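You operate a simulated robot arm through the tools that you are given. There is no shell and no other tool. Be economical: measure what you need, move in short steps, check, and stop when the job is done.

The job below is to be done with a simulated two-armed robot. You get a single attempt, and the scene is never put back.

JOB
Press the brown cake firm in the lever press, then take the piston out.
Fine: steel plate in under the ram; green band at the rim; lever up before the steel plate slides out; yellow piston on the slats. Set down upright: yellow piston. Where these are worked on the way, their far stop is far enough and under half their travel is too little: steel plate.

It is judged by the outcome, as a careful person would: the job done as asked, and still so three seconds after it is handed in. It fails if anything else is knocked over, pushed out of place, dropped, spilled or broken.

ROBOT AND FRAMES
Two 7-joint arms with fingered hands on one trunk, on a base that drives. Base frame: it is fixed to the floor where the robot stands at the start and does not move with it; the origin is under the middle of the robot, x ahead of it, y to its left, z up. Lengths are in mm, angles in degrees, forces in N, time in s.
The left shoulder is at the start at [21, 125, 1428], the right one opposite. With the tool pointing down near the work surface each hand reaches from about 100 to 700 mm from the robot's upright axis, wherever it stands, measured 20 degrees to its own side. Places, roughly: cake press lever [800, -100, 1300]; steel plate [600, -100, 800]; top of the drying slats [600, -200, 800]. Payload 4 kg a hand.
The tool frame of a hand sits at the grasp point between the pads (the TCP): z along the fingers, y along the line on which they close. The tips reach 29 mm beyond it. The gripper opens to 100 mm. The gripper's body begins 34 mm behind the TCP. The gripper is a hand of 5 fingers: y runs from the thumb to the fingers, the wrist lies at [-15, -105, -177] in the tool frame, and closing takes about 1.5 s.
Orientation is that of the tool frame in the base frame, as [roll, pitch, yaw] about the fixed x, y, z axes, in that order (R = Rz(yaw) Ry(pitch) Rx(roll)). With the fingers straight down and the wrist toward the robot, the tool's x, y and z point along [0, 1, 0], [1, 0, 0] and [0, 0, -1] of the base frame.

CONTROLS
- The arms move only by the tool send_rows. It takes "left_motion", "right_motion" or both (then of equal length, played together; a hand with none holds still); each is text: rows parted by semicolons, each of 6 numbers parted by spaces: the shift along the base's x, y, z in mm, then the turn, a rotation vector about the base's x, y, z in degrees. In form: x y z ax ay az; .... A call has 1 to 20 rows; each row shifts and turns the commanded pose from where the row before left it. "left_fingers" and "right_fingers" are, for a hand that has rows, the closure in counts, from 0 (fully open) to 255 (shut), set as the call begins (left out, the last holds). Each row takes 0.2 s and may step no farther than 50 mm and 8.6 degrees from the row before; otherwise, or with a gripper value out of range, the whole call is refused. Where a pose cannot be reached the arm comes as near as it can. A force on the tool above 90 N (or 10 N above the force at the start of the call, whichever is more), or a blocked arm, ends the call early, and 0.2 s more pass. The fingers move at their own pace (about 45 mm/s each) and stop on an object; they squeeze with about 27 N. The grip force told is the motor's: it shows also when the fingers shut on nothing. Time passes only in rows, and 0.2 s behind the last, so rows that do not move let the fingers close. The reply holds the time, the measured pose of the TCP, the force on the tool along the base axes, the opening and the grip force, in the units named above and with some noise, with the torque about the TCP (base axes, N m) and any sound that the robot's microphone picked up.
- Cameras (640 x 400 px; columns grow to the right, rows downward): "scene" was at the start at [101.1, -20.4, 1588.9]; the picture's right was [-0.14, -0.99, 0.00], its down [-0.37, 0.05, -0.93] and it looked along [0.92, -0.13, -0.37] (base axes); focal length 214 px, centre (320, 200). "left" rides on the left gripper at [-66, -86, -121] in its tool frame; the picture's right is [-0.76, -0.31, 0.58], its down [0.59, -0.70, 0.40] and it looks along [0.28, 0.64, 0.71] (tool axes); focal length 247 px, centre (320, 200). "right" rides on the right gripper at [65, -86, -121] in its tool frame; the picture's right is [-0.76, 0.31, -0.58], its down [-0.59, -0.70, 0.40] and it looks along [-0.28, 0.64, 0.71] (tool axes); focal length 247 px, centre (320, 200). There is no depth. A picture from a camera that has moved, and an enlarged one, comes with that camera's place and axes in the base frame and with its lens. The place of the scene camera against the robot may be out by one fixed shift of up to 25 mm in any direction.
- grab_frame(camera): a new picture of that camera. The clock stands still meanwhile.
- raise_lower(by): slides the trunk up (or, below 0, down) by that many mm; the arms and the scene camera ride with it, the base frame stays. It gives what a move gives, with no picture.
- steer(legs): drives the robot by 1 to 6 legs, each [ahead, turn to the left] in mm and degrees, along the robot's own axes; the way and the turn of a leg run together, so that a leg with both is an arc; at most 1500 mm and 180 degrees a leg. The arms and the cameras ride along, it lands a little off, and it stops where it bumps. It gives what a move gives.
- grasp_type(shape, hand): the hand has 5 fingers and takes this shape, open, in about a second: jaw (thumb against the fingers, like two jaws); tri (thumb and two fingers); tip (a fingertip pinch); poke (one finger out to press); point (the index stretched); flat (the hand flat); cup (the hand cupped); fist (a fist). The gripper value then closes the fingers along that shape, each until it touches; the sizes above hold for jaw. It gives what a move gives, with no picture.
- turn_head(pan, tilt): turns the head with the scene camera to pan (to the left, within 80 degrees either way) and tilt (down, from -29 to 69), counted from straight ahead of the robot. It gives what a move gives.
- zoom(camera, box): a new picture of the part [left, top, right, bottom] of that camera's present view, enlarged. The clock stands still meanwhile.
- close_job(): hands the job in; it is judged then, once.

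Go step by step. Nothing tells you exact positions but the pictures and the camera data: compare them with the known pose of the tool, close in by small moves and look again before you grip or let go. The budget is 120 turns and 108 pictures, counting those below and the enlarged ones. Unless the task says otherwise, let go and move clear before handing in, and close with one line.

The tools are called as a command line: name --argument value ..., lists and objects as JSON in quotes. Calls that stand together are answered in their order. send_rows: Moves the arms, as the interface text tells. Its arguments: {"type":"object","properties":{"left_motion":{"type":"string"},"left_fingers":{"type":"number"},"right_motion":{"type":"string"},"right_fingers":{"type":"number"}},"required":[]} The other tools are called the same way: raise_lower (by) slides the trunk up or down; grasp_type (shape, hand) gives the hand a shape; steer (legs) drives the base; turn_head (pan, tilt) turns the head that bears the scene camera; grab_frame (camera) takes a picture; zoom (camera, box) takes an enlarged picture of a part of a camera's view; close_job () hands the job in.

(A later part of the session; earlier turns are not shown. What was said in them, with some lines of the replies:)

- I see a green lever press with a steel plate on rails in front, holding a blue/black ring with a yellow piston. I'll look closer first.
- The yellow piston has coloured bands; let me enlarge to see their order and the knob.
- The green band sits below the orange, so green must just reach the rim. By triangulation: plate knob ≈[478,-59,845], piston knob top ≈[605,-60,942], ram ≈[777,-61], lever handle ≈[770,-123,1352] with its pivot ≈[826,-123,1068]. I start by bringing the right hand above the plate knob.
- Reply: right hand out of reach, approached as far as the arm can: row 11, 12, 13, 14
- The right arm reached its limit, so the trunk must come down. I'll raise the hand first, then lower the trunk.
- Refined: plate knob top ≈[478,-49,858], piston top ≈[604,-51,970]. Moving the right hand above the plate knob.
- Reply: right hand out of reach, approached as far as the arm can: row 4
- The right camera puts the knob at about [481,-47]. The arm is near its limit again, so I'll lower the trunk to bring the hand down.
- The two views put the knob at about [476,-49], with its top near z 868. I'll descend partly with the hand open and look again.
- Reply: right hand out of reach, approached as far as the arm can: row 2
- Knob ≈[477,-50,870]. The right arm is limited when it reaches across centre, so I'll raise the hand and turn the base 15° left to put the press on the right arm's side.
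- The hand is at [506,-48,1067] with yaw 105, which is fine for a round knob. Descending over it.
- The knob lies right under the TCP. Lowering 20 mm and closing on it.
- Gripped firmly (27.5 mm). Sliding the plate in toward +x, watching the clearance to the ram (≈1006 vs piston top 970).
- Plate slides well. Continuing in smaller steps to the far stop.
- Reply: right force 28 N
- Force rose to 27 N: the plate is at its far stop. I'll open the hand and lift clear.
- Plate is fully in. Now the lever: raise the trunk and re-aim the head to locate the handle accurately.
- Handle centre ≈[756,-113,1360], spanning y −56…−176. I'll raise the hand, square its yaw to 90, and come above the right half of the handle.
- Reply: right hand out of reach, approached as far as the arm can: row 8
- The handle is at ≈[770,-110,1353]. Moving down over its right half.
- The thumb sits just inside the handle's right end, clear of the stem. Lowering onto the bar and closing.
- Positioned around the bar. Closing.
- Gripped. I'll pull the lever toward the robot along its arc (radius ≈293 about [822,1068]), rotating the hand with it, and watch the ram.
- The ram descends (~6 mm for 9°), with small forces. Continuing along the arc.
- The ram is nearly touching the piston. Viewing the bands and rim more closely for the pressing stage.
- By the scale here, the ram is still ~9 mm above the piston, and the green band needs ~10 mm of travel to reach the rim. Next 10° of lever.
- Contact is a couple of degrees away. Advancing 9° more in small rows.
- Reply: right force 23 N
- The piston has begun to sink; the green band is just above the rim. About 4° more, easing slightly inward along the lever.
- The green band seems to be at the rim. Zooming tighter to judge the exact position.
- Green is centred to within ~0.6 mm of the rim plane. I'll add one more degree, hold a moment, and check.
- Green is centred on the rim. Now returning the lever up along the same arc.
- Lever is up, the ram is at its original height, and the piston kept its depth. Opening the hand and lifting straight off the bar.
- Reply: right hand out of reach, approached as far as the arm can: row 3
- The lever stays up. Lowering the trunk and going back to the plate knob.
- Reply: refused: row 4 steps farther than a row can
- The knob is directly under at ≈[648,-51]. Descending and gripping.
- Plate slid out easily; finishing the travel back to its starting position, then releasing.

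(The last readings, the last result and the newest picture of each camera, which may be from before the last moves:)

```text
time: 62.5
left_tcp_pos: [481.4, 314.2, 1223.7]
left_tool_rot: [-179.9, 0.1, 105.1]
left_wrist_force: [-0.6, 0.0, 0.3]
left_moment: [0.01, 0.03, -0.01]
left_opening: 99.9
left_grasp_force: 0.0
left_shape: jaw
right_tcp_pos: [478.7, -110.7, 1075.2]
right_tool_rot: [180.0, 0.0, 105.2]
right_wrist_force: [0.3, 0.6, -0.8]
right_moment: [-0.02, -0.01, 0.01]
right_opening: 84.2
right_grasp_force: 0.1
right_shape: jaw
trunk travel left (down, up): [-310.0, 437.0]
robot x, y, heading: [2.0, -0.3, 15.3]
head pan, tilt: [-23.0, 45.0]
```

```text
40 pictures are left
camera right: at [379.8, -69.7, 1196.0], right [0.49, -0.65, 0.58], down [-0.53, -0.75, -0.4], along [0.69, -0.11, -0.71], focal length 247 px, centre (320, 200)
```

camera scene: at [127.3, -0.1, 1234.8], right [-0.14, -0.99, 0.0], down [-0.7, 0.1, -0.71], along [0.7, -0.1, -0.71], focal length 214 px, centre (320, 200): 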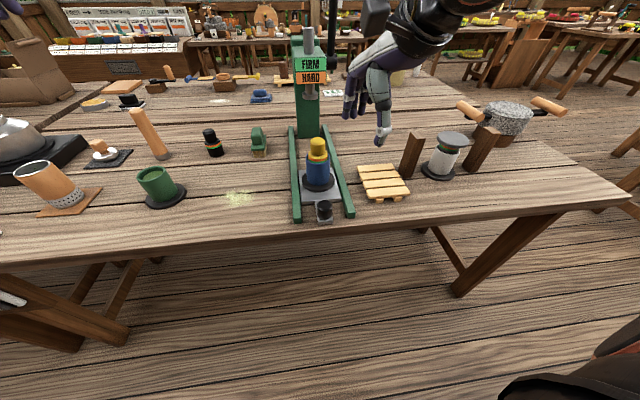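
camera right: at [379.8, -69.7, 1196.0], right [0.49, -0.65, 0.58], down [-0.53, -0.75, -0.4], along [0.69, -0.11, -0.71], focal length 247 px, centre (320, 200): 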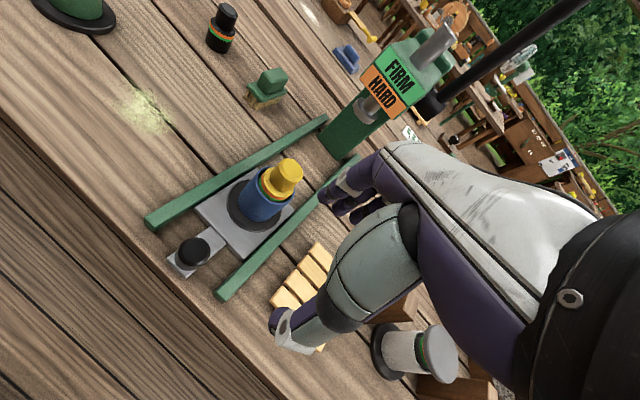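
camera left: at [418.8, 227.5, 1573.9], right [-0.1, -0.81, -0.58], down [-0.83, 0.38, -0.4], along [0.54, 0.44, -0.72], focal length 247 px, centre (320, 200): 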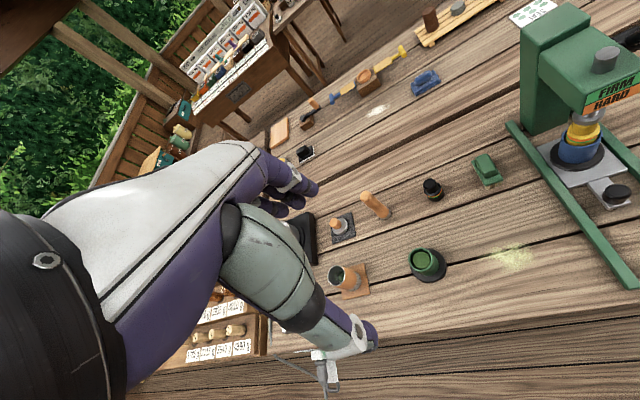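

Plate is out, lever up. Now going over the piston knob, ≈[604,-50], top ≈960.

send_rows --right_motion "40 20 0 0 0 0;40 20 0 0 0 0;40 18 -10 0 0 0;5 2 -25 0 0 0;0 0 -25 0 0 0;0 0 0 0 0 0" --right_fingers 40

zoom --camera "right" --box '[160, 130, 480, 330]'

zoom --camera "scene" --box '[256, 90, 384, 190]'

zoom --camera "left" --box '[480, 50, 640, 210]'

```text
time: 63.9
left_tcp_pos: [480.5, 312.8, 1223.1]
left_tool_rot: [-180.0, 0.1, 105.2]
left_wrist_force: [-0.2, 0.2, -0.3]
left_moment: [0.01, -0.02, 0.02]
left_opening: 99.8
left_grasp_force: 0.0
left_shape: jaw
right_tcp_pos: [600.9, -49.0, 1014.6]
right_tool_rot: [180.0, 0.1, 105.0]
right_wrist_force: [0.6, -0.4, 0.1]
right_moment: [0.01, 0.0, 0.01]
right_opening: 84.1
right_grasp_force: 0.1
right_shape: jaw
trunk travel left (down, up): [-310.0, 437.0]
robot x, y, heading: [0.9, 1.4, 15.4]
head pan, tilt: [-23.0, 45.0]
```

```text
2.00 times, centred on (320, 230) of right
camera zoom: at [503.2, -9.6, 1135.5], right [0.49, -0.65, 0.58], down [-0.53, -0.75, -0.4], along [0.69, -0.11, -0.71], focal length 494 px, centre (320, 140)
```

zoom: 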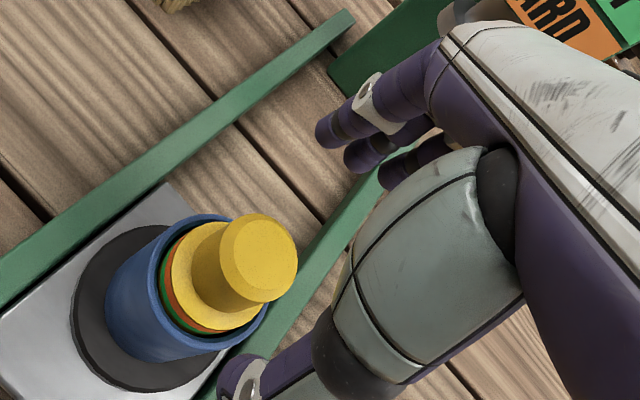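

```text
4.00 times, centred on (320, 140) of scene
camera zoom: at [127.1, -0.7, 1234.9], right [-0.14, -0.99, 0.0], down [-0.7, 0.1, -0.71], along [0.7, -0.1, -0.71], focal length 858 px, centre (320, 440)
```

zoom: 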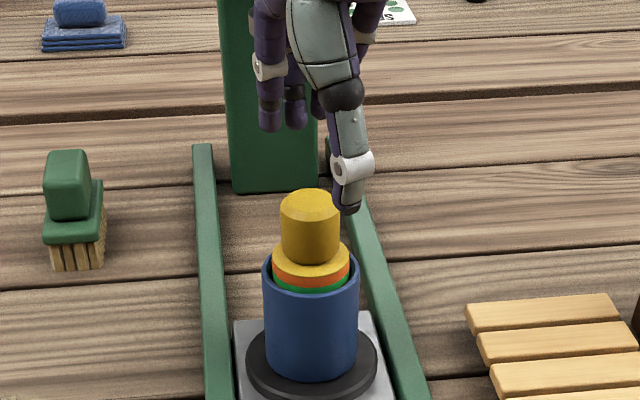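

```text
2.50 times, centred on (560, 130) of left
camera zoom: at [415.1, 227.2, 1345.1], right [-0.1, -0.81, -0.58], down [-0.83, 0.38, -0.4], along [0.54, 0.44, -0.71], focal length 617 px, centre (-280, 375)
```

zoom: 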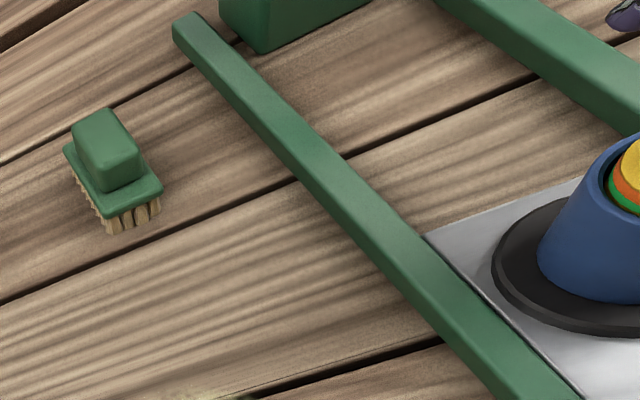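

Piston top by this view ≈[607,-52]. Adjust and descend around the knob.

send_rows --right_motion "3 -1 -10 0 0 0;2 -1 -10 0 0 0;0 0 -10 0 0 0;0 0 0 0 0 0"

zoom --camera "right" --box '[160, 130, 480, 330]'

zoom --camera "scene" --box '[288, 110, 352, 170]'

```text
time: 64.9
left_tcp_pos: [480.8, 313.7, 1222.9]
left_tool_rot: [-179.9, 0.1, 105.2]
left_wrist_force: [0.6, -0.1, 0.0]
left_moment: [-0.03, -0.02, 0.02]
left_opening: 99.6
left_grasp_force: 0.1
left_shape: jaw
right_tcp_pos: [607.4, -53.2, 984.1]
right_tool_rot: [-180.0, 0.0, 105.0]
right_wrist_force: [-0.9, 0.0, -0.6]
right_moment: [-0.05, 0.0, 0.0]
right_opening: 84.3
right_grasp_force: 0.0
right_shape: jaw
trunk travel left (down, up): [-310.0, 437.0]
robot x, y, heading: [1.2, -1.6, 15.3]
head pan, tilt: [-23.0, 45.0]
```

```text
2.00 times, centred on (320, 230) of right
camera zoom: at [509.0, -11.4, 1105.7], right [0.49, -0.65, 0.58], down [-0.53, -0.75, -0.4], along [0.69, -0.11, -0.71], focal length 494 px, centre (320, 140)
```

zoom: 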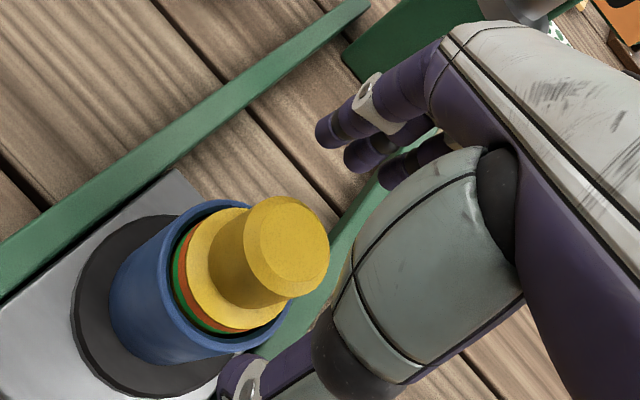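

```text
6.67 times, centred on (320, 140) of scene
camera zoom: at [127.2, -0.7, 1234.8], right [-0.14, -0.99, 0.0], down [-0.7, 0.1, -0.71], along [0.7, -0.1, -0.71], focal length 1430 px, centre (320, 600)
```

zoom: 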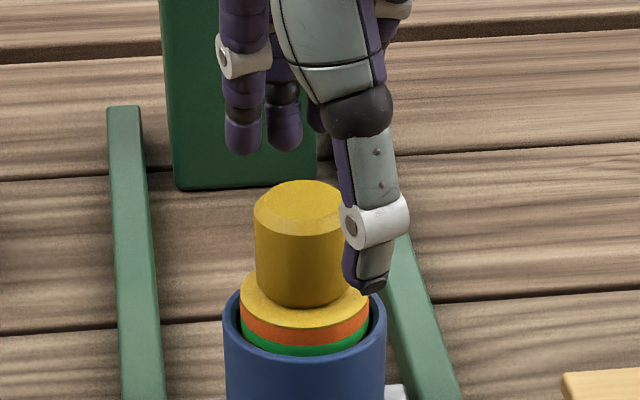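

Centred within ~2 mm. Lowering 20 mm and closing.

send_rows --right_motion "-1 1 -10 0 0 0;0 0 -8 0 0 0;0 0 0 0 0 0"

zoom --camera "scene" --box '[288, 110, 352, 170]'

send_rows --right_motion "0 0 0 0 0 0;0 0 0 0 0 0;0 0 0 0 0 0;0 0 0 0 0 0;0 0 0 0 0 0;0 0 0 0 0 0;0 0 0 0 0 0" --right_fingers 255

zoom --camera "scene" --box '[288, 110, 352, 170]'

```text
time: 65.7
left_tcp_pos: [481.0, 312.9, 1223.5]
left_tool_rot: [-180.0, 0.2, 105.2]
left_wrist_force: [0.2, 1.0, -0.7]
left_moment: [-0.01, 0.01, 0.03]
left_opening: 99.7
left_grasp_force: 0.0
left_shape: jaw
right_tcp_pos: [607.1, -51.8, 965.9]
right_tool_rot: [-180.0, 0.0, 105.1]
right_wrist_force: [-0.5, 0.0, -0.6]
right_moment: [0.01, 0.04, -0.02]
right_opening: 84.1
right_grasp_force: 0.1
right_shape: jaw
trunk travel left (down, up): [-310.0, 437.0]
robot x, y, heading: [-0.7, -0.6, 15.1]
head pan, tilt: [-23.0, 45.0]
```

```text
6.67 times, centred on (320, 140) of scene
camera zoom: at [127.3, -0.7, 1234.8], right [-0.14, -0.99, 0.0], down [-0.7, 0.1, -0.71], along [0.7, -0.1, -0.71], focal length 1430 px, centre (320, 600)
```

zoom: 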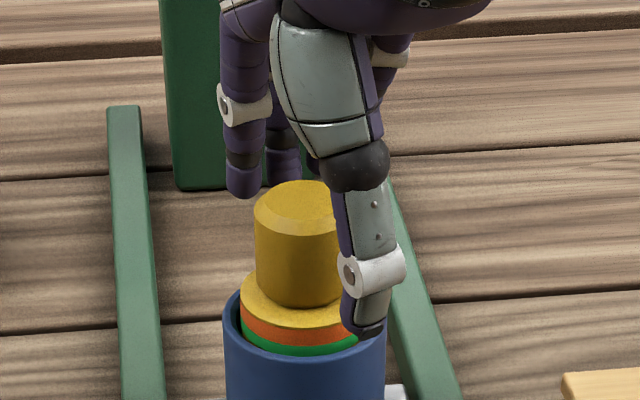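

```text
time: 67.3
left_tcp_pos: [481.0, 314.5, 1224.6]
left_tool_rot: [-179.9, 0.1, 105.2]
left_wrist_force: [-0.1, 0.2, 0.1]
left_moment: [0.03, -0.05, -0.01]
left_opening: 99.6
left_grasp_force: 0.0
left_shape: jaw
right_tcp_pos: [607.5, -51.3, 967.2]
right_tool_rot: [-180.0, 0.0, 105.0]
right_wrist_force: [-0.5, -1.5, 0.4]
right_moment: [-0.04, -0.02, -0.01]
right_opening: 26.5
right_grasp_force: 26.9
right_shape: jaw
trunk travel left (down, up): [-310.0, 437.0]
robot x, y, heading: [-1.8, -0.1, 15.3]
head pan, tilt: [-23.0, 45.0]
```

```text
6.67 times, centred on (320, 140) of scene
camera zoom: at [127.3, -0.7, 1234.8], right [-0.14, -0.99, 0.0], down [-0.7, 0.1, -0.71], along [0.7, -0.1, -0.71], focal length 1430 px, centre (320, 600)
```

zoom: 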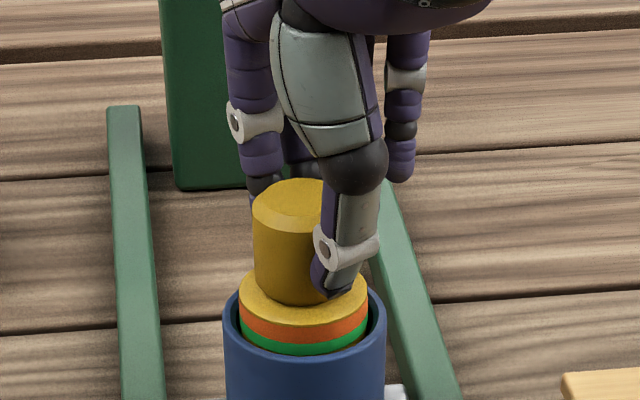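

Gripped. Lifting gently and checking that the piston follows upright.

send_rows --right_motion "0 0 6 0 0 0;0 0 8 0 0 0;0 0 8 0 0 0;0 0 0 0 0 0"

zoom --camera "scene" --box '[272, 90, 368, 180]'

zoom --camera "right" --box '[160, 130, 480, 330]'

```text
time: 68.3
left_tcp_pos: [481.0, 312.7, 1224.0]
left_tool_rot: [-179.8, 0.0, 105.3]
left_wrist_force: [-0.6, 0.2, 0.2]
left_moment: [0.01, -0.01, 0.02]
left_opening: 99.9
left_grasp_force: 0.0
left_shape: jaw
right_tcp_pos: [606.5, -51.5, 988.3]
right_tool_rot: [-180.0, -0.1, 105.0]
right_wrist_force: [-0.6, 0.5, -2.7]
right_moment: [-0.01, 0.03, 0.0]
right_opening: 26.5
right_grasp_force: 27.0
right_shape: jaw
trunk travel left (down, up): [-310.0, 437.0]
robot x, y, heading: [-1.5, 0.8, 15.4]
head pan, tilt: [-23.0, 45.0]
```

```text
4.44 times, centred on (320, 135) of scene
camera zoom: at [127.6, -0.7, 1234.7], right [-0.14, -0.99, 0.0], down [-0.7, 0.1, -0.71], along [0.7, -0.1, -0.71], focal length 953 px, centre (320, 489)
```

zoom: 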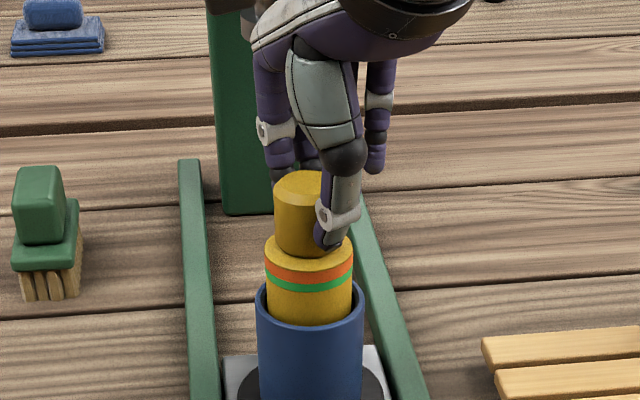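

```text
2.00 times, centred on (320, 230) of right
camera zoom: at [508.6, -11.0, 1109.8], right [0.49, -0.65, 0.58], down [-0.53, -0.75, -0.4], along [0.69, -0.11, -0.71], focal length 494 px, centre (320, 140)
```

zoom: 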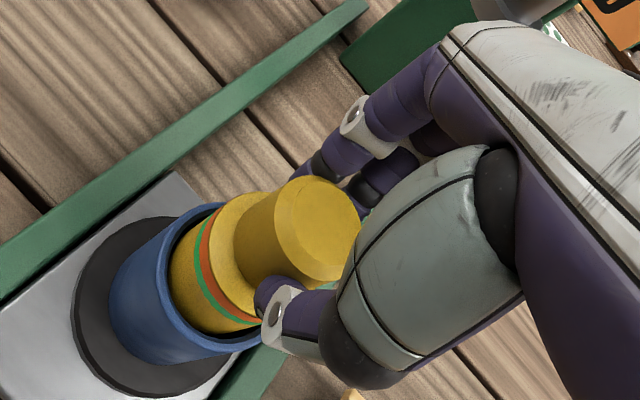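

The piston rises straight and upright. Lifting it fully clear.

send_rows --right_motion "0 0 12 0 0 0;0 0 15 0 0 0;0 0 15 0 0 0;0 0 20 0 0 0;0 0 20 0 0 0;0 0 20 0 0 0;0 0 20 0 0 0;0 0 0 0 0 0"

grab_frame --camera "scene"

grab_frame --camera "right"

```text
time: 70.1
left_tcp_pos: [481.2, 312.9, 1223.1]
left_tool_rot: [-179.9, 0.0, 105.2]
left_wrist_force: [-0.5, 0.2, 0.2]
left_moment: [0.02, -0.01, 0.0]
left_opening: 99.8
left_grasp_force: 0.1
left_shape: jaw
right_tcp_pos: [608.0, -51.0, 1110.3]
right_tool_rot: [180.0, 0.0, 104.9]
right_wrist_force: [0.7, 0.2, -1.7]
right_moment: [0.01, 0.03, 0.0]
right_opening: 26.4
right_grasp_force: 26.9
right_shape: jaw
trunk travel left (down, up): [-310.0, 437.0]
robot x, y, heading: [-2.3, -0.9, 14.9]
head pan, tilt: [-23.0, 45.0]
```

```text
30 pictures are left
camera scene: at [127.7, -0.7, 1234.7], right [-0.14, -0.99, 0.0], down [-0.7, 0.1, -0.71], along [0.7, -0.1, -0.71], focal length 214 px, centre (320, 200)
```

scene: 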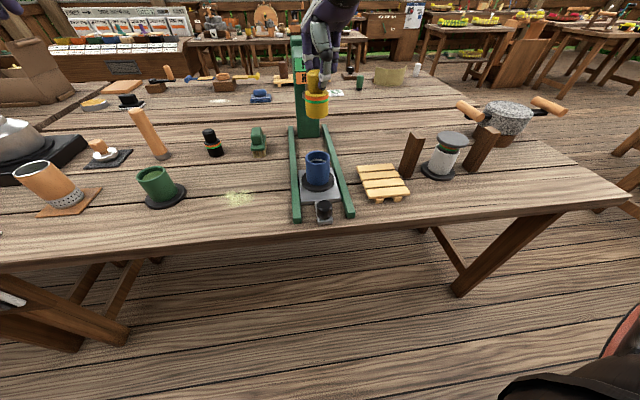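

```text
29 pictures are left
camera right: at [508.7, -10.7, 1231.5], right [0.49, -0.65, 0.58], down [-0.53, -0.75, -0.4], along [0.69, -0.11, -0.71], focal length 247 px, centre (320, 200)
```

right: 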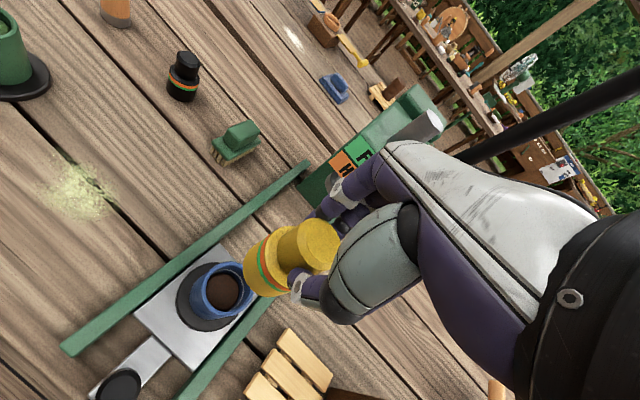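

Piston is out, with the pressed brown cake left inside the cylinder. Carrying the piston over the slats (≈[565,-228]).

send_rows --right_motion "-8 -30 0 0 0 0;-9 -35 0 0 0 0;-9 -37 0 0 0 0;-9 -38 0 0 0 0;-8 -37 0 0 0 0;0 0 0 0 0 0;0 0 0 0 0 0"

grab_frame --camera "right"

grab_frame --camera "scene"

grab_frame --camera "left"

```text
time: 71.7
left_tcp_pos: [479.8, 312.2, 1224.0]
left_tool_rot: [-179.9, 0.0, 105.2]
left_wrist_force: [-0.1, 0.3, -0.7]
left_moment: [-0.01, 0.0, 0.01]
left_opening: 100.1
left_grasp_force: 0.1
left_shape: jaw
right_tcp_pos: [562.1, -228.4, 1109.0]
right_tool_rot: [-180.0, 0.0, 104.9]
right_wrist_force: [-0.6, -0.2, -2.5]
right_moment: [0.01, 0.0, -0.02]
right_opening: 26.3
right_grasp_force: 26.8
right_shape: jaw
trunk travel left (down, up): [-310.0, 437.0]
robot x, y, heading: [1.3, -1.2, 15.2]
head pan, tilt: [-23.0, 45.0]
```

```text
28 pictures are left
camera right: at [464.8, -188.1, 1231.7], right [0.49, -0.65, 0.58], down [-0.53, -0.75, -0.4], along [0.69, -0.11, -0.71], focal length 247 px, centre (320, 200)
```

right: 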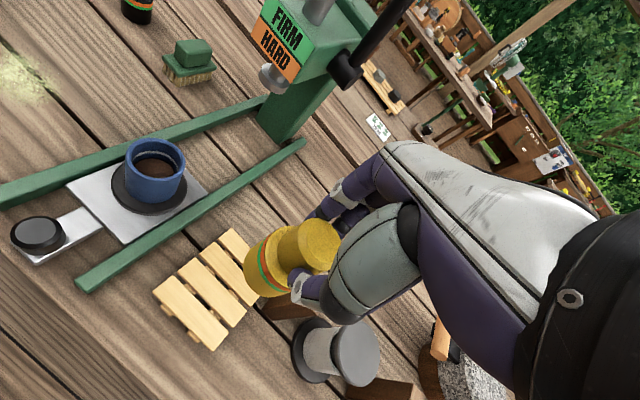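

```text
27 pictures are left
camera scene: at [127.5, -1.1, 1234.8], right [-0.14, -0.99, 0.0], down [-0.7, 0.1, -0.71], along [0.7, -0.1, -0.71], focal length 214 px, centre (320, 200)
```

scene: 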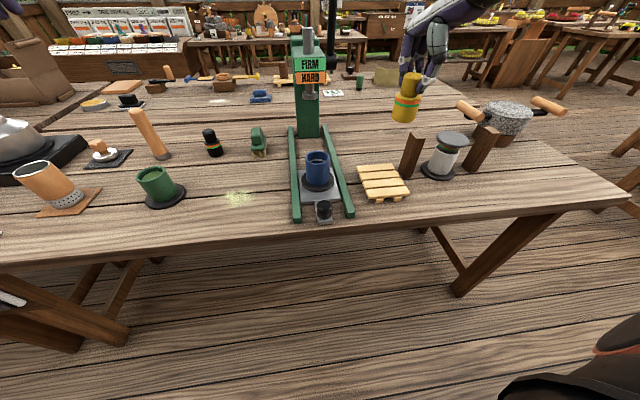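

```text
26 pictures are left
camera left: at [415.7, 226.7, 1344.9], right [-0.1, -0.81, -0.58], down [-0.83, 0.38, -0.4], along [0.54, 0.44, -0.71], focal length 247 px, centre (320, 200)
```

left: 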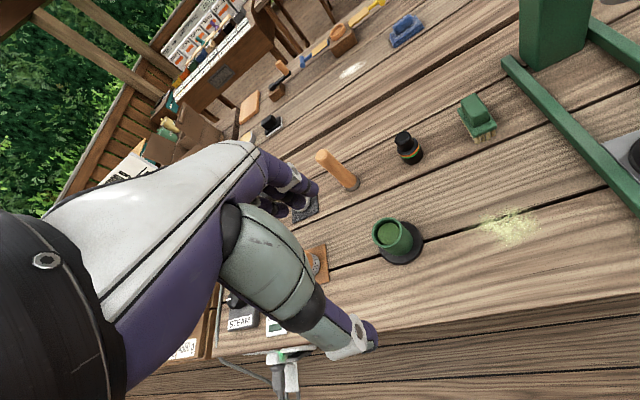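

Slat centre ≈[563,-224]. Descending to about 20 mm above them, then looking.

send_rows --right_motion "0 2 -30 0 0 0;0 2 -30 0 0 0;0 0 -30 0 0 0;0 0 -30 0 0 0;0 0 -25 0 0 0;0 0 0 0 0 0"

zoom --camera "right" --box '[120, 180, 440, 380]'

zoom --camera "scene" --box '[330, 110, 458, 210]'

```text
time: 73.1
left_tcp_pos: [481.2, 313.6, 1223.6]
left_tool_rot: [-179.9, 0.0, 105.2]
left_wrist_force: [0.6, -0.4, 0.2]
left_moment: [0.03, 0.01, 0.04]
left_opening: 99.7
left_grasp_force: 0.0
left_shape: jaw
right_tcp_pos: [563.7, -224.0, 965.6]
right_tool_rot: [-179.9, -0.1, 105.0]
right_wrist_force: [-0.7, -0.7, -1.9]
right_moment: [-0.01, 0.0, 0.01]
right_opening: 26.2
right_grasp_force: 27.0
right_shape: jaw
trunk travel left (down, up): [-310.0, 437.0]
robot x, y, heading: [3.3, 0.1, 15.2]
head pan, tilt: [-23.0, 45.0]
```

```text
2.00 times, centred on (280, 280) of right
camera zoom: at [465.8, -183.2, 1086.5], right [0.49, -0.65, 0.58], down [-0.53, -0.75, -0.4], along [0.69, -0.11, -0.71], focal length 494 px, centre (400, 40)
```

zoom: 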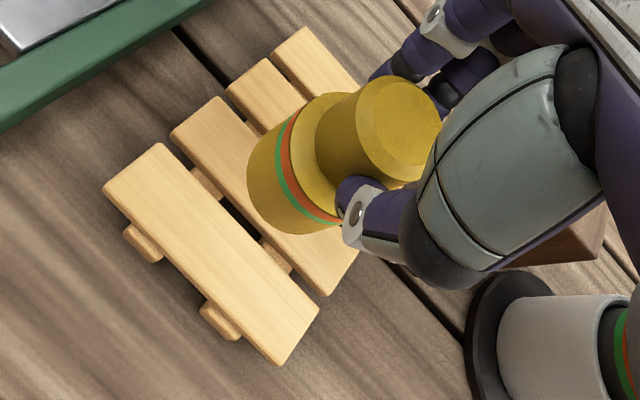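

```text
4.00 times, centred on (394, 160) of scene
camera zoom: at [127.4, -0.8, 1234.8], right [-0.14, -0.99, 0.0], down [-0.7, 0.1, -0.71], along [0.7, -0.1, -0.71], focal length 858 px, centre (24, 360)
```

zoom: 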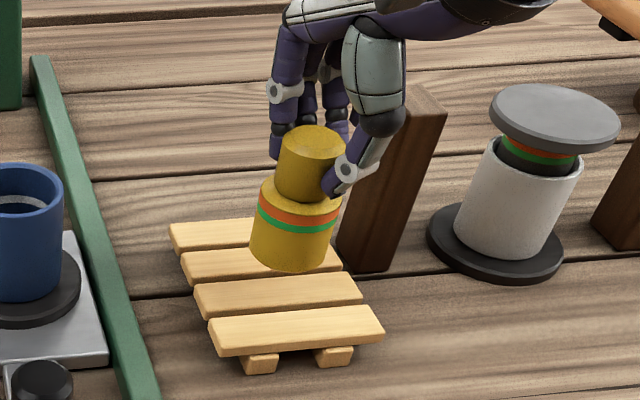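

The piston is nicely above the slats. Shifting +5 mm in y and lowering slowly until contact shows.

send_rows --right_motion "0 5 -4 0 0 0;0 0 -4 0 0 0;0 0 -3 0 0 0;0 0 0 0 0 0"

zoom --camera "scene" --box '[362, 130, 426, 210]'

```text
time: 74.1
left_tcp_pos: [481.2, 312.1, 1224.1]
left_tool_rot: [-179.9, 0.0, 105.2]
left_wrist_force: [-0.1, 0.9, -0.1]
left_moment: [-0.01, 0.0, 0.04]
left_opening: 99.8
left_grasp_force: 0.1
left_shape: jaw
right_tcp_pos: [564.5, -219.4, 953.4]
right_tool_rot: [179.9, 0.0, 105.1]
right_wrist_force: [-0.9, -0.1, -1.5]
right_moment: [-0.04, -0.01, -0.01]
right_opening: 26.4
right_grasp_force: 27.0
right_shape: jaw
trunk travel left (down, up): [-310.0, 437.0]
robot x, y, heading: [-0.4, -0.4, 15.3]
head pan, tilt: [-23.0, 45.0]
```

```text
5.00 times, centred on (394, 170) of scene
camera zoom: at [127.5, -0.9, 1234.8], right [-0.14, -0.99, 0.0], down [-0.7, 0.1, -0.71], along [0.7, -0.1, -0.71], focal length 1072 px, centre (-50, 350)
```

zoom: 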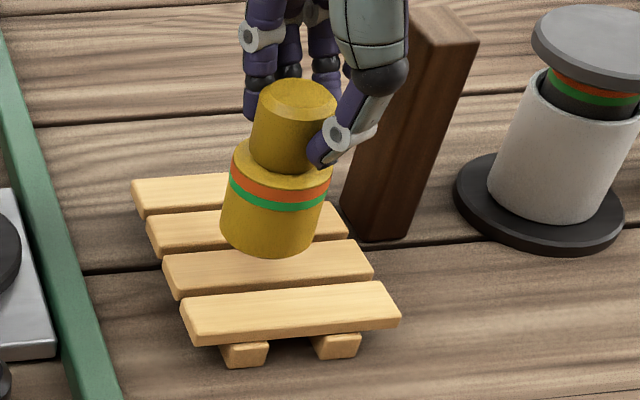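

send_rows --right_motion "0 0 -3 0 0 0;0 0 -3 0 0 0;0 0 -2 0 0 0;0 0 0 0 0 0"

zoom --camera "right" --box '[120, 180, 440, 380]'

```text
time: 75.1
left_tcp_pos: [481.4, 313.7, 1223.6]
left_tool_rot: [-180.0, 0.0, 105.1]
left_wrist_force: [0.6, 0.4, -0.6]
left_moment: [-0.02, 0.02, -0.02]
left_opening: 99.8
left_grasp_force: 0.0
left_shape: jaw
right_tcp_pos: [563.6, -218.9, 946.0]
right_tool_rot: [-179.9, 0.0, 105.0]
right_wrist_force: [-0.4, 0.8, -2.7]
right_moment: [0.02, -0.01, 0.0]
right_opening: 26.3
right_grasp_force: 26.3
right_shape: jaw
trunk travel left (down, up): [-310.0, 437.0]
robot x, y, heading: [-1.8, -0.4, 15.2]
head pan, tilt: [-23.0, 45.0]
```

```text
2.00 times, centred on (280, 280) of right
camera zoom: at [465.7, -178.8, 1067.6], right [0.49, -0.65, 0.58], down [-0.53, -0.75, -0.4], along [0.69, -0.11, -0.71], focal length 494 px, centre (400, 40)
```

zoom: 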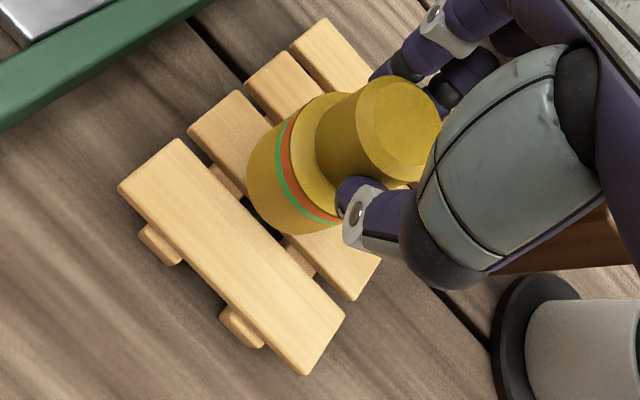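

No contact yet. Continuing in small steps.

send_rows --right_motion "0 0 -2 0 0 0;0 0 -2 0 0 0;0 0 -2 0 0 0;0 0 0 0 0 0"

send_rows --right_motion "0 0 -2 0 0 0;0 0 -2 0 0 0;0 0 0 0 0 0"

zoom --camera "scene" --box '[362, 130, 426, 210]'

```text
time: 76.1
left_tcp_pos: [480.7, 314.3, 1223.6]
left_tool_rot: [-179.9, 0.0, 105.1]
left_wrist_force: [-0.7, -0.6, -0.5]
left_moment: [-0.01, 0.01, -0.01]
left_opening: 99.9
left_grasp_force: 0.0
left_shape: jaw
right_tcp_pos: [564.3, -220.0, 941.5]
right_tool_rot: [-180.0, 0.0, 105.0]
right_wrist_force: [-0.7, -0.1, -2.0]
right_moment: [-0.01, 0.0, 0.01]
right_opening: 26.4
right_grasp_force: 27.1
right_shape: jaw
trunk travel left (down, up): [-310.0, 437.0]
robot x, y, heading: [3.0, -1.0, 15.1]
head pan, tilt: [-23.0, 45.0]
```

```text
time: 76.9
left_tcp_pos: [481.6, 311.6, 1223.8]
left_tool_rot: [-179.9, 0.0, 105.2]
left_wrist_force: [-0.5, -0.5, -0.7]
left_moment: [0.0, 0.01, 0.0]
left_opening: 99.8
left_grasp_force: 0.0
left_shape: jaw
right_tcp_pos: [564.8, -221.1, 937.1]
right_tool_rot: [179.9, 0.0, 105.0]
right_wrist_force: [-1.2, -0.6, -2.3]
right_moment: [0.0, -0.01, 0.01]
right_opening: 26.2
right_grasp_force: 26.8
right_shape: jaw
trunk travel left (down, up): [-310.0, 437.0]
robot x, y, heading: [-0.9, 1.5, 15.2]
head pan, tilt: [-23.0, 45.0]
```

```text
5.00 times, centred on (394, 170) of scene
camera zoom: at [127.5, -0.9, 1234.8], right [-0.14, -0.99, 0.0], down [-0.7, 0.1, -0.71], along [0.7, -0.1, -0.71], focal length 1072 px, centre (-50, 350)
```

zoom: 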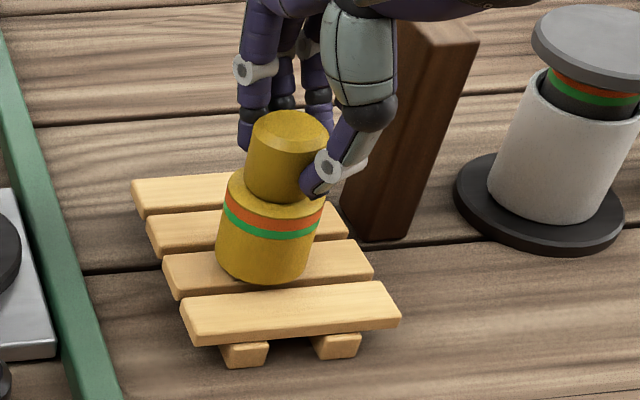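

send_rows --right_motion "3 0 -2 0 0 0;2 0 -2 0 0 0;0 0 -2 0 0 0;0 0 0 0 0 0"

send_rows --right_motion "0 0 -2 0 0 0;0 0 -2 0 0 0;0 0 0 0 0 0"

zoom --camera "scene" --box '[362, 130, 426, 210]'

```text
time: 77.9
left_tcp_pos: [480.9, 313.5, 1224.4]
left_tool_rot: [179.9, 0.1, 105.3]
left_wrist_force: [0.9, -0.1, -0.1]
left_moment: [-0.06, -0.03, 0.04]
left_opening: 99.8
left_grasp_force: 0.1
left_shape: jaw
right_tcp_pos: [568.7, -219.7, 931.2]
right_tool_rot: [179.7, 0.0, 105.0]
right_wrist_force: [-2.1, -2.5, 7.4]
right_moment: [0.01, -0.03, 0.0]
right_opening: 26.6
right_grasp_force: 27.3
right_shape: jaw
trunk travel left (down, up): [-310.0, 437.0]
robot x, y, heading: [0.6, 2.7, 15.0]
head pan, tilt: [-23.0, 45.0]
```

```text
time: 78.7
left_tcp_pos: [479.3, 313.9, 1224.0]
left_tool_rot: [179.9, 0.1, 105.2]
left_wrist_force: [-0.8, 0.2, 0.3]
left_moment: [0.01, -0.03, 0.02]
left_opening: 99.9
left_grasp_force: 0.0
left_shape: jaw
right_tcp_pos: [568.2, -219.5, 930.7]
right_tool_rot: [179.5, 0.1, 105.1]
right_wrist_force: [-0.8, -4.2, 29.3]
right_moment: [-0.09, -0.07, -0.05]
right_opening: 28.2
right_grasp_force: 26.9
right_shape: jaw
trunk travel left (down, up): [-310.0, 437.0]
robot x, y, heading: [-0.9, -2.9, 15.2]
head pan, tilt: [-23.0, 45.0]
```

```text
5.00 times, centred on (394, 170) of scene
camera zoom: at [124.8, -0.4, 1235.4], right [-0.14, -0.99, 0.0], down [-0.7, 0.1, -0.71], along [0.7, -0.1, -0.71], focal length 1072 px, centre (-50, 350)
```

zoom: 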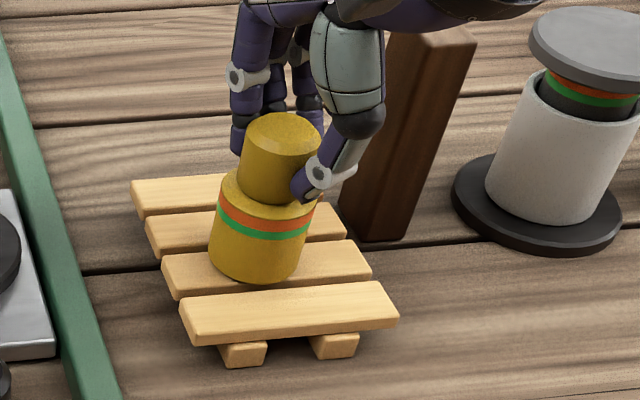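

Piston is standing on the slats (29 N contact). Relieving that pressure, then opening.

send_rows --right_motion "0 0 3 0 0 0;0 0 0 0 0 0"

send_rows --right_motion "0 0 0 0 0 0;0 0 0 0 0 0;0 0 0 0 0 0;0 0 0 0 0 0;0 0 0 0 0 0;0 0 0 0 0 0;0 0 0 0 0 0" --right_fingers 30

zoom --camera "scene" --box '[346, 110, 442, 210]'

```text
time: 79.3
left_tcp_pos: [479.0, 314.0, 1223.6]
left_tool_rot: [180.0, 0.1, 105.1]
left_wrist_force: [0.1, 0.7, -0.1]
left_moment: [0.05, -0.02, -0.01]
left_opening: 99.8
left_grasp_force: 0.1
left_shape: jaw
right_tcp_pos: [568.0, -219.3, 929.4]
right_tool_rot: [180.0, 0.1, 105.0]
right_wrist_force: [3.6, -2.0, 21.7]
right_moment: [-0.04, -0.18, -0.06]
right_opening: 27.8
right_grasp_force: 27.0
right_shape: jaw
trunk travel left (down, up): [-310.0, 437.0]
robot x, y, heading: [1.3, -0.8, 15.1]
head pan, tilt: [-23.0, 45.0]
```

```text
time: 80.9
left_tcp_pos: [480.5, 313.6, 1223.5]
left_tool_rot: [-179.9, 0.1, 105.2]
left_wrist_force: [0.6, 0.9, 0.0]
left_moment: [0.01, 0.0, 0.02]
left_opening: 99.5
left_grasp_force: 0.0
left_shape: jaw
right_tcp_pos: [568.7, -219.7, 928.4]
right_tool_rot: [180.0, 0.0, 105.0]
right_wrist_force: [-0.7, -0.4, -1.1]
right_moment: [-0.02, 0.03, 0.0]
right_opening: 88.2
right_grasp_force: 0.1
right_shape: jaw
trunk travel left (down, up): [-310.0, 437.0]
robot x, y, heading: [0.4, 2.8, 15.3]
head pan, tilt: [-23.0, 45.0]
```

```text
4.00 times, centred on (394, 160) of scene
camera zoom: at [127.3, -0.8, 1234.8], right [-0.14, -0.99, 0.0], down [-0.7, 0.1, -0.71], along [0.7, -0.1, -0.71], focal length 858 px, centre (24, 360)
```

zoom: 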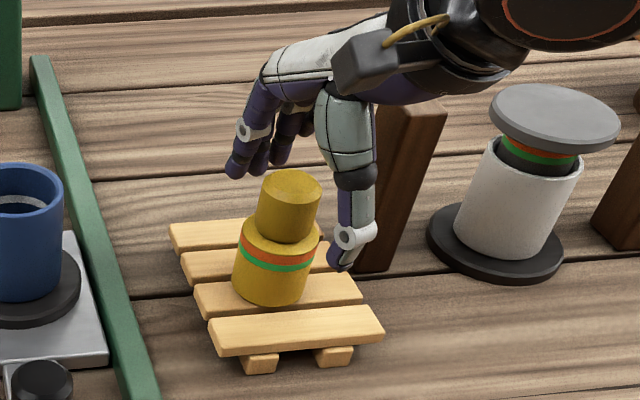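

Released and standing upright. Lifting the hand straight up and away.

send_rows --right_motion "0 0 15 0 0 0;0 0 25 0 0 0;0 0 40 0 0 0;0 0 45 0 0 0;0 0 45 0 0 0;0 -10 40 0 0 0;-30 -20 0 0 0 0;0 0 0 0 0 0"

grab_frame --camera "scene"

zoom --camera "scene" --box '[282, 110, 442, 230]'

turn_head --pan -23 --tilt 25

grab_frame --camera "scene"

```text
time: 82.7
left_tcp_pos: [480.9, 313.3, 1222.6]
left_tool_rot: [-179.9, 0.1, 105.1]
left_wrist_force: [0.2, 0.1, -0.4]
left_moment: [0.02, -0.04, 0.01]
left_opening: 99.7
left_grasp_force: 0.0
left_shape: jaw
right_tcp_pos: [540.2, -249.8, 1138.2]
right_tool_rot: [-179.9, 0.0, 105.2]
right_wrist_force: [-0.5, 0.0, 0.2]
right_moment: [0.01, 0.04, 0.01]
right_opening: 88.0
right_grasp_force: 0.2
right_shape: jaw
trunk travel left (down, up): [-310.0, 437.0]
robot x, y, heading: [1.7, 1.5, 15.3]
head pan, tilt: [-23.0, 45.0]
```

```text
18 pictures are left
camera scene: at [127.4, -0.2, 1234.8], right [-0.14, -0.99, 0.0], down [-0.7, 0.1, -0.71], along [0.7, -0.1, -0.71], focal length 214 px, centre (320, 200)
```

scene: 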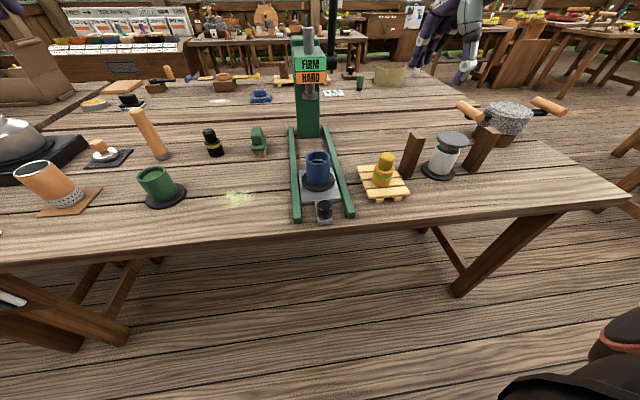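

```text
3.33 times, centred on (362, 170) of scene
camera zoom: at [127.4, -0.2, 1234.8], right [-0.14, -0.99, 0.0], down [-0.7, 0.1, -0.71], along [0.7, -0.1, -0.71], focal length 715 px, centre (180, 300)
```

zoom: 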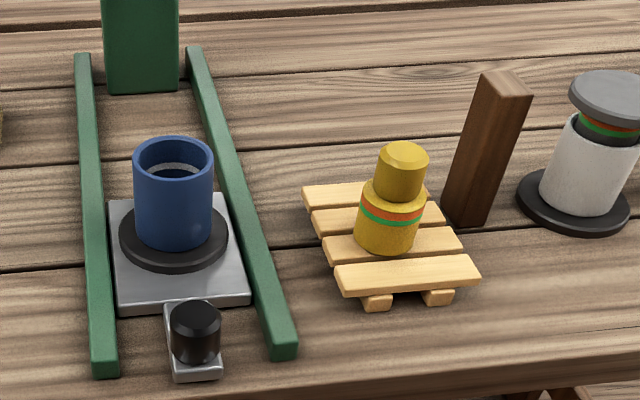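

```text
time: 83.5
left_tcp_pos: [480.6, 314.2, 1223.6]
left_tool_rot: [-180.0, 0.0, 105.2]
left_wrist_force: [0.2, 0.3, 0.8]
left_moment: [0.02, -0.01, 0.01]
left_opening: 99.9
left_grasp_force: 0.1
left_shape: jaw
right_tcp_pos: [540.4, -249.1, 1138.8]
right_tool_rot: [-179.9, 0.0, 105.0]
right_wrist_force: [0.3, -0.2, -0.7]
right_moment: [0.01, 0.04, -0.01]
right_opening: 88.3
right_grasp_force: 0.1
right_shape: jaw
trunk travel left (down, up): [-310.0, 437.0]
robot x, y, heading: [0.0, -2.2, 15.1]
head pan, tilt: [-23.0, 25.0]
```

```text
16 pictures are left
camera scene: at [138.0, -2.3, 1265.3], right [-0.14, -0.99, 0.0], down [-0.42, 0.06, -0.91], along [0.9, -0.12, -0.42], focal length 214 px, centre (320, 200)
```

scene: 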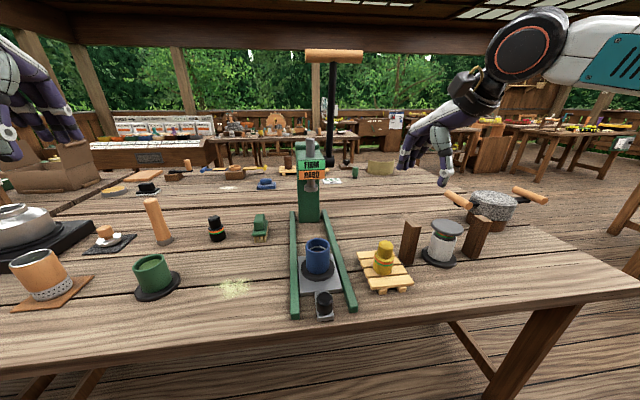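

The piston stands upright on the slats, the lever is up, the plate is out with the pressed cake in its cylinder, and nothing else has moved. Handing in.

close_job

```text
The job is handed in.
```

The brown cake is pressed to firm, with the green band at the rim. I raised the lever before sliding the plate out, and the yellow piston now stands upright on the slats.
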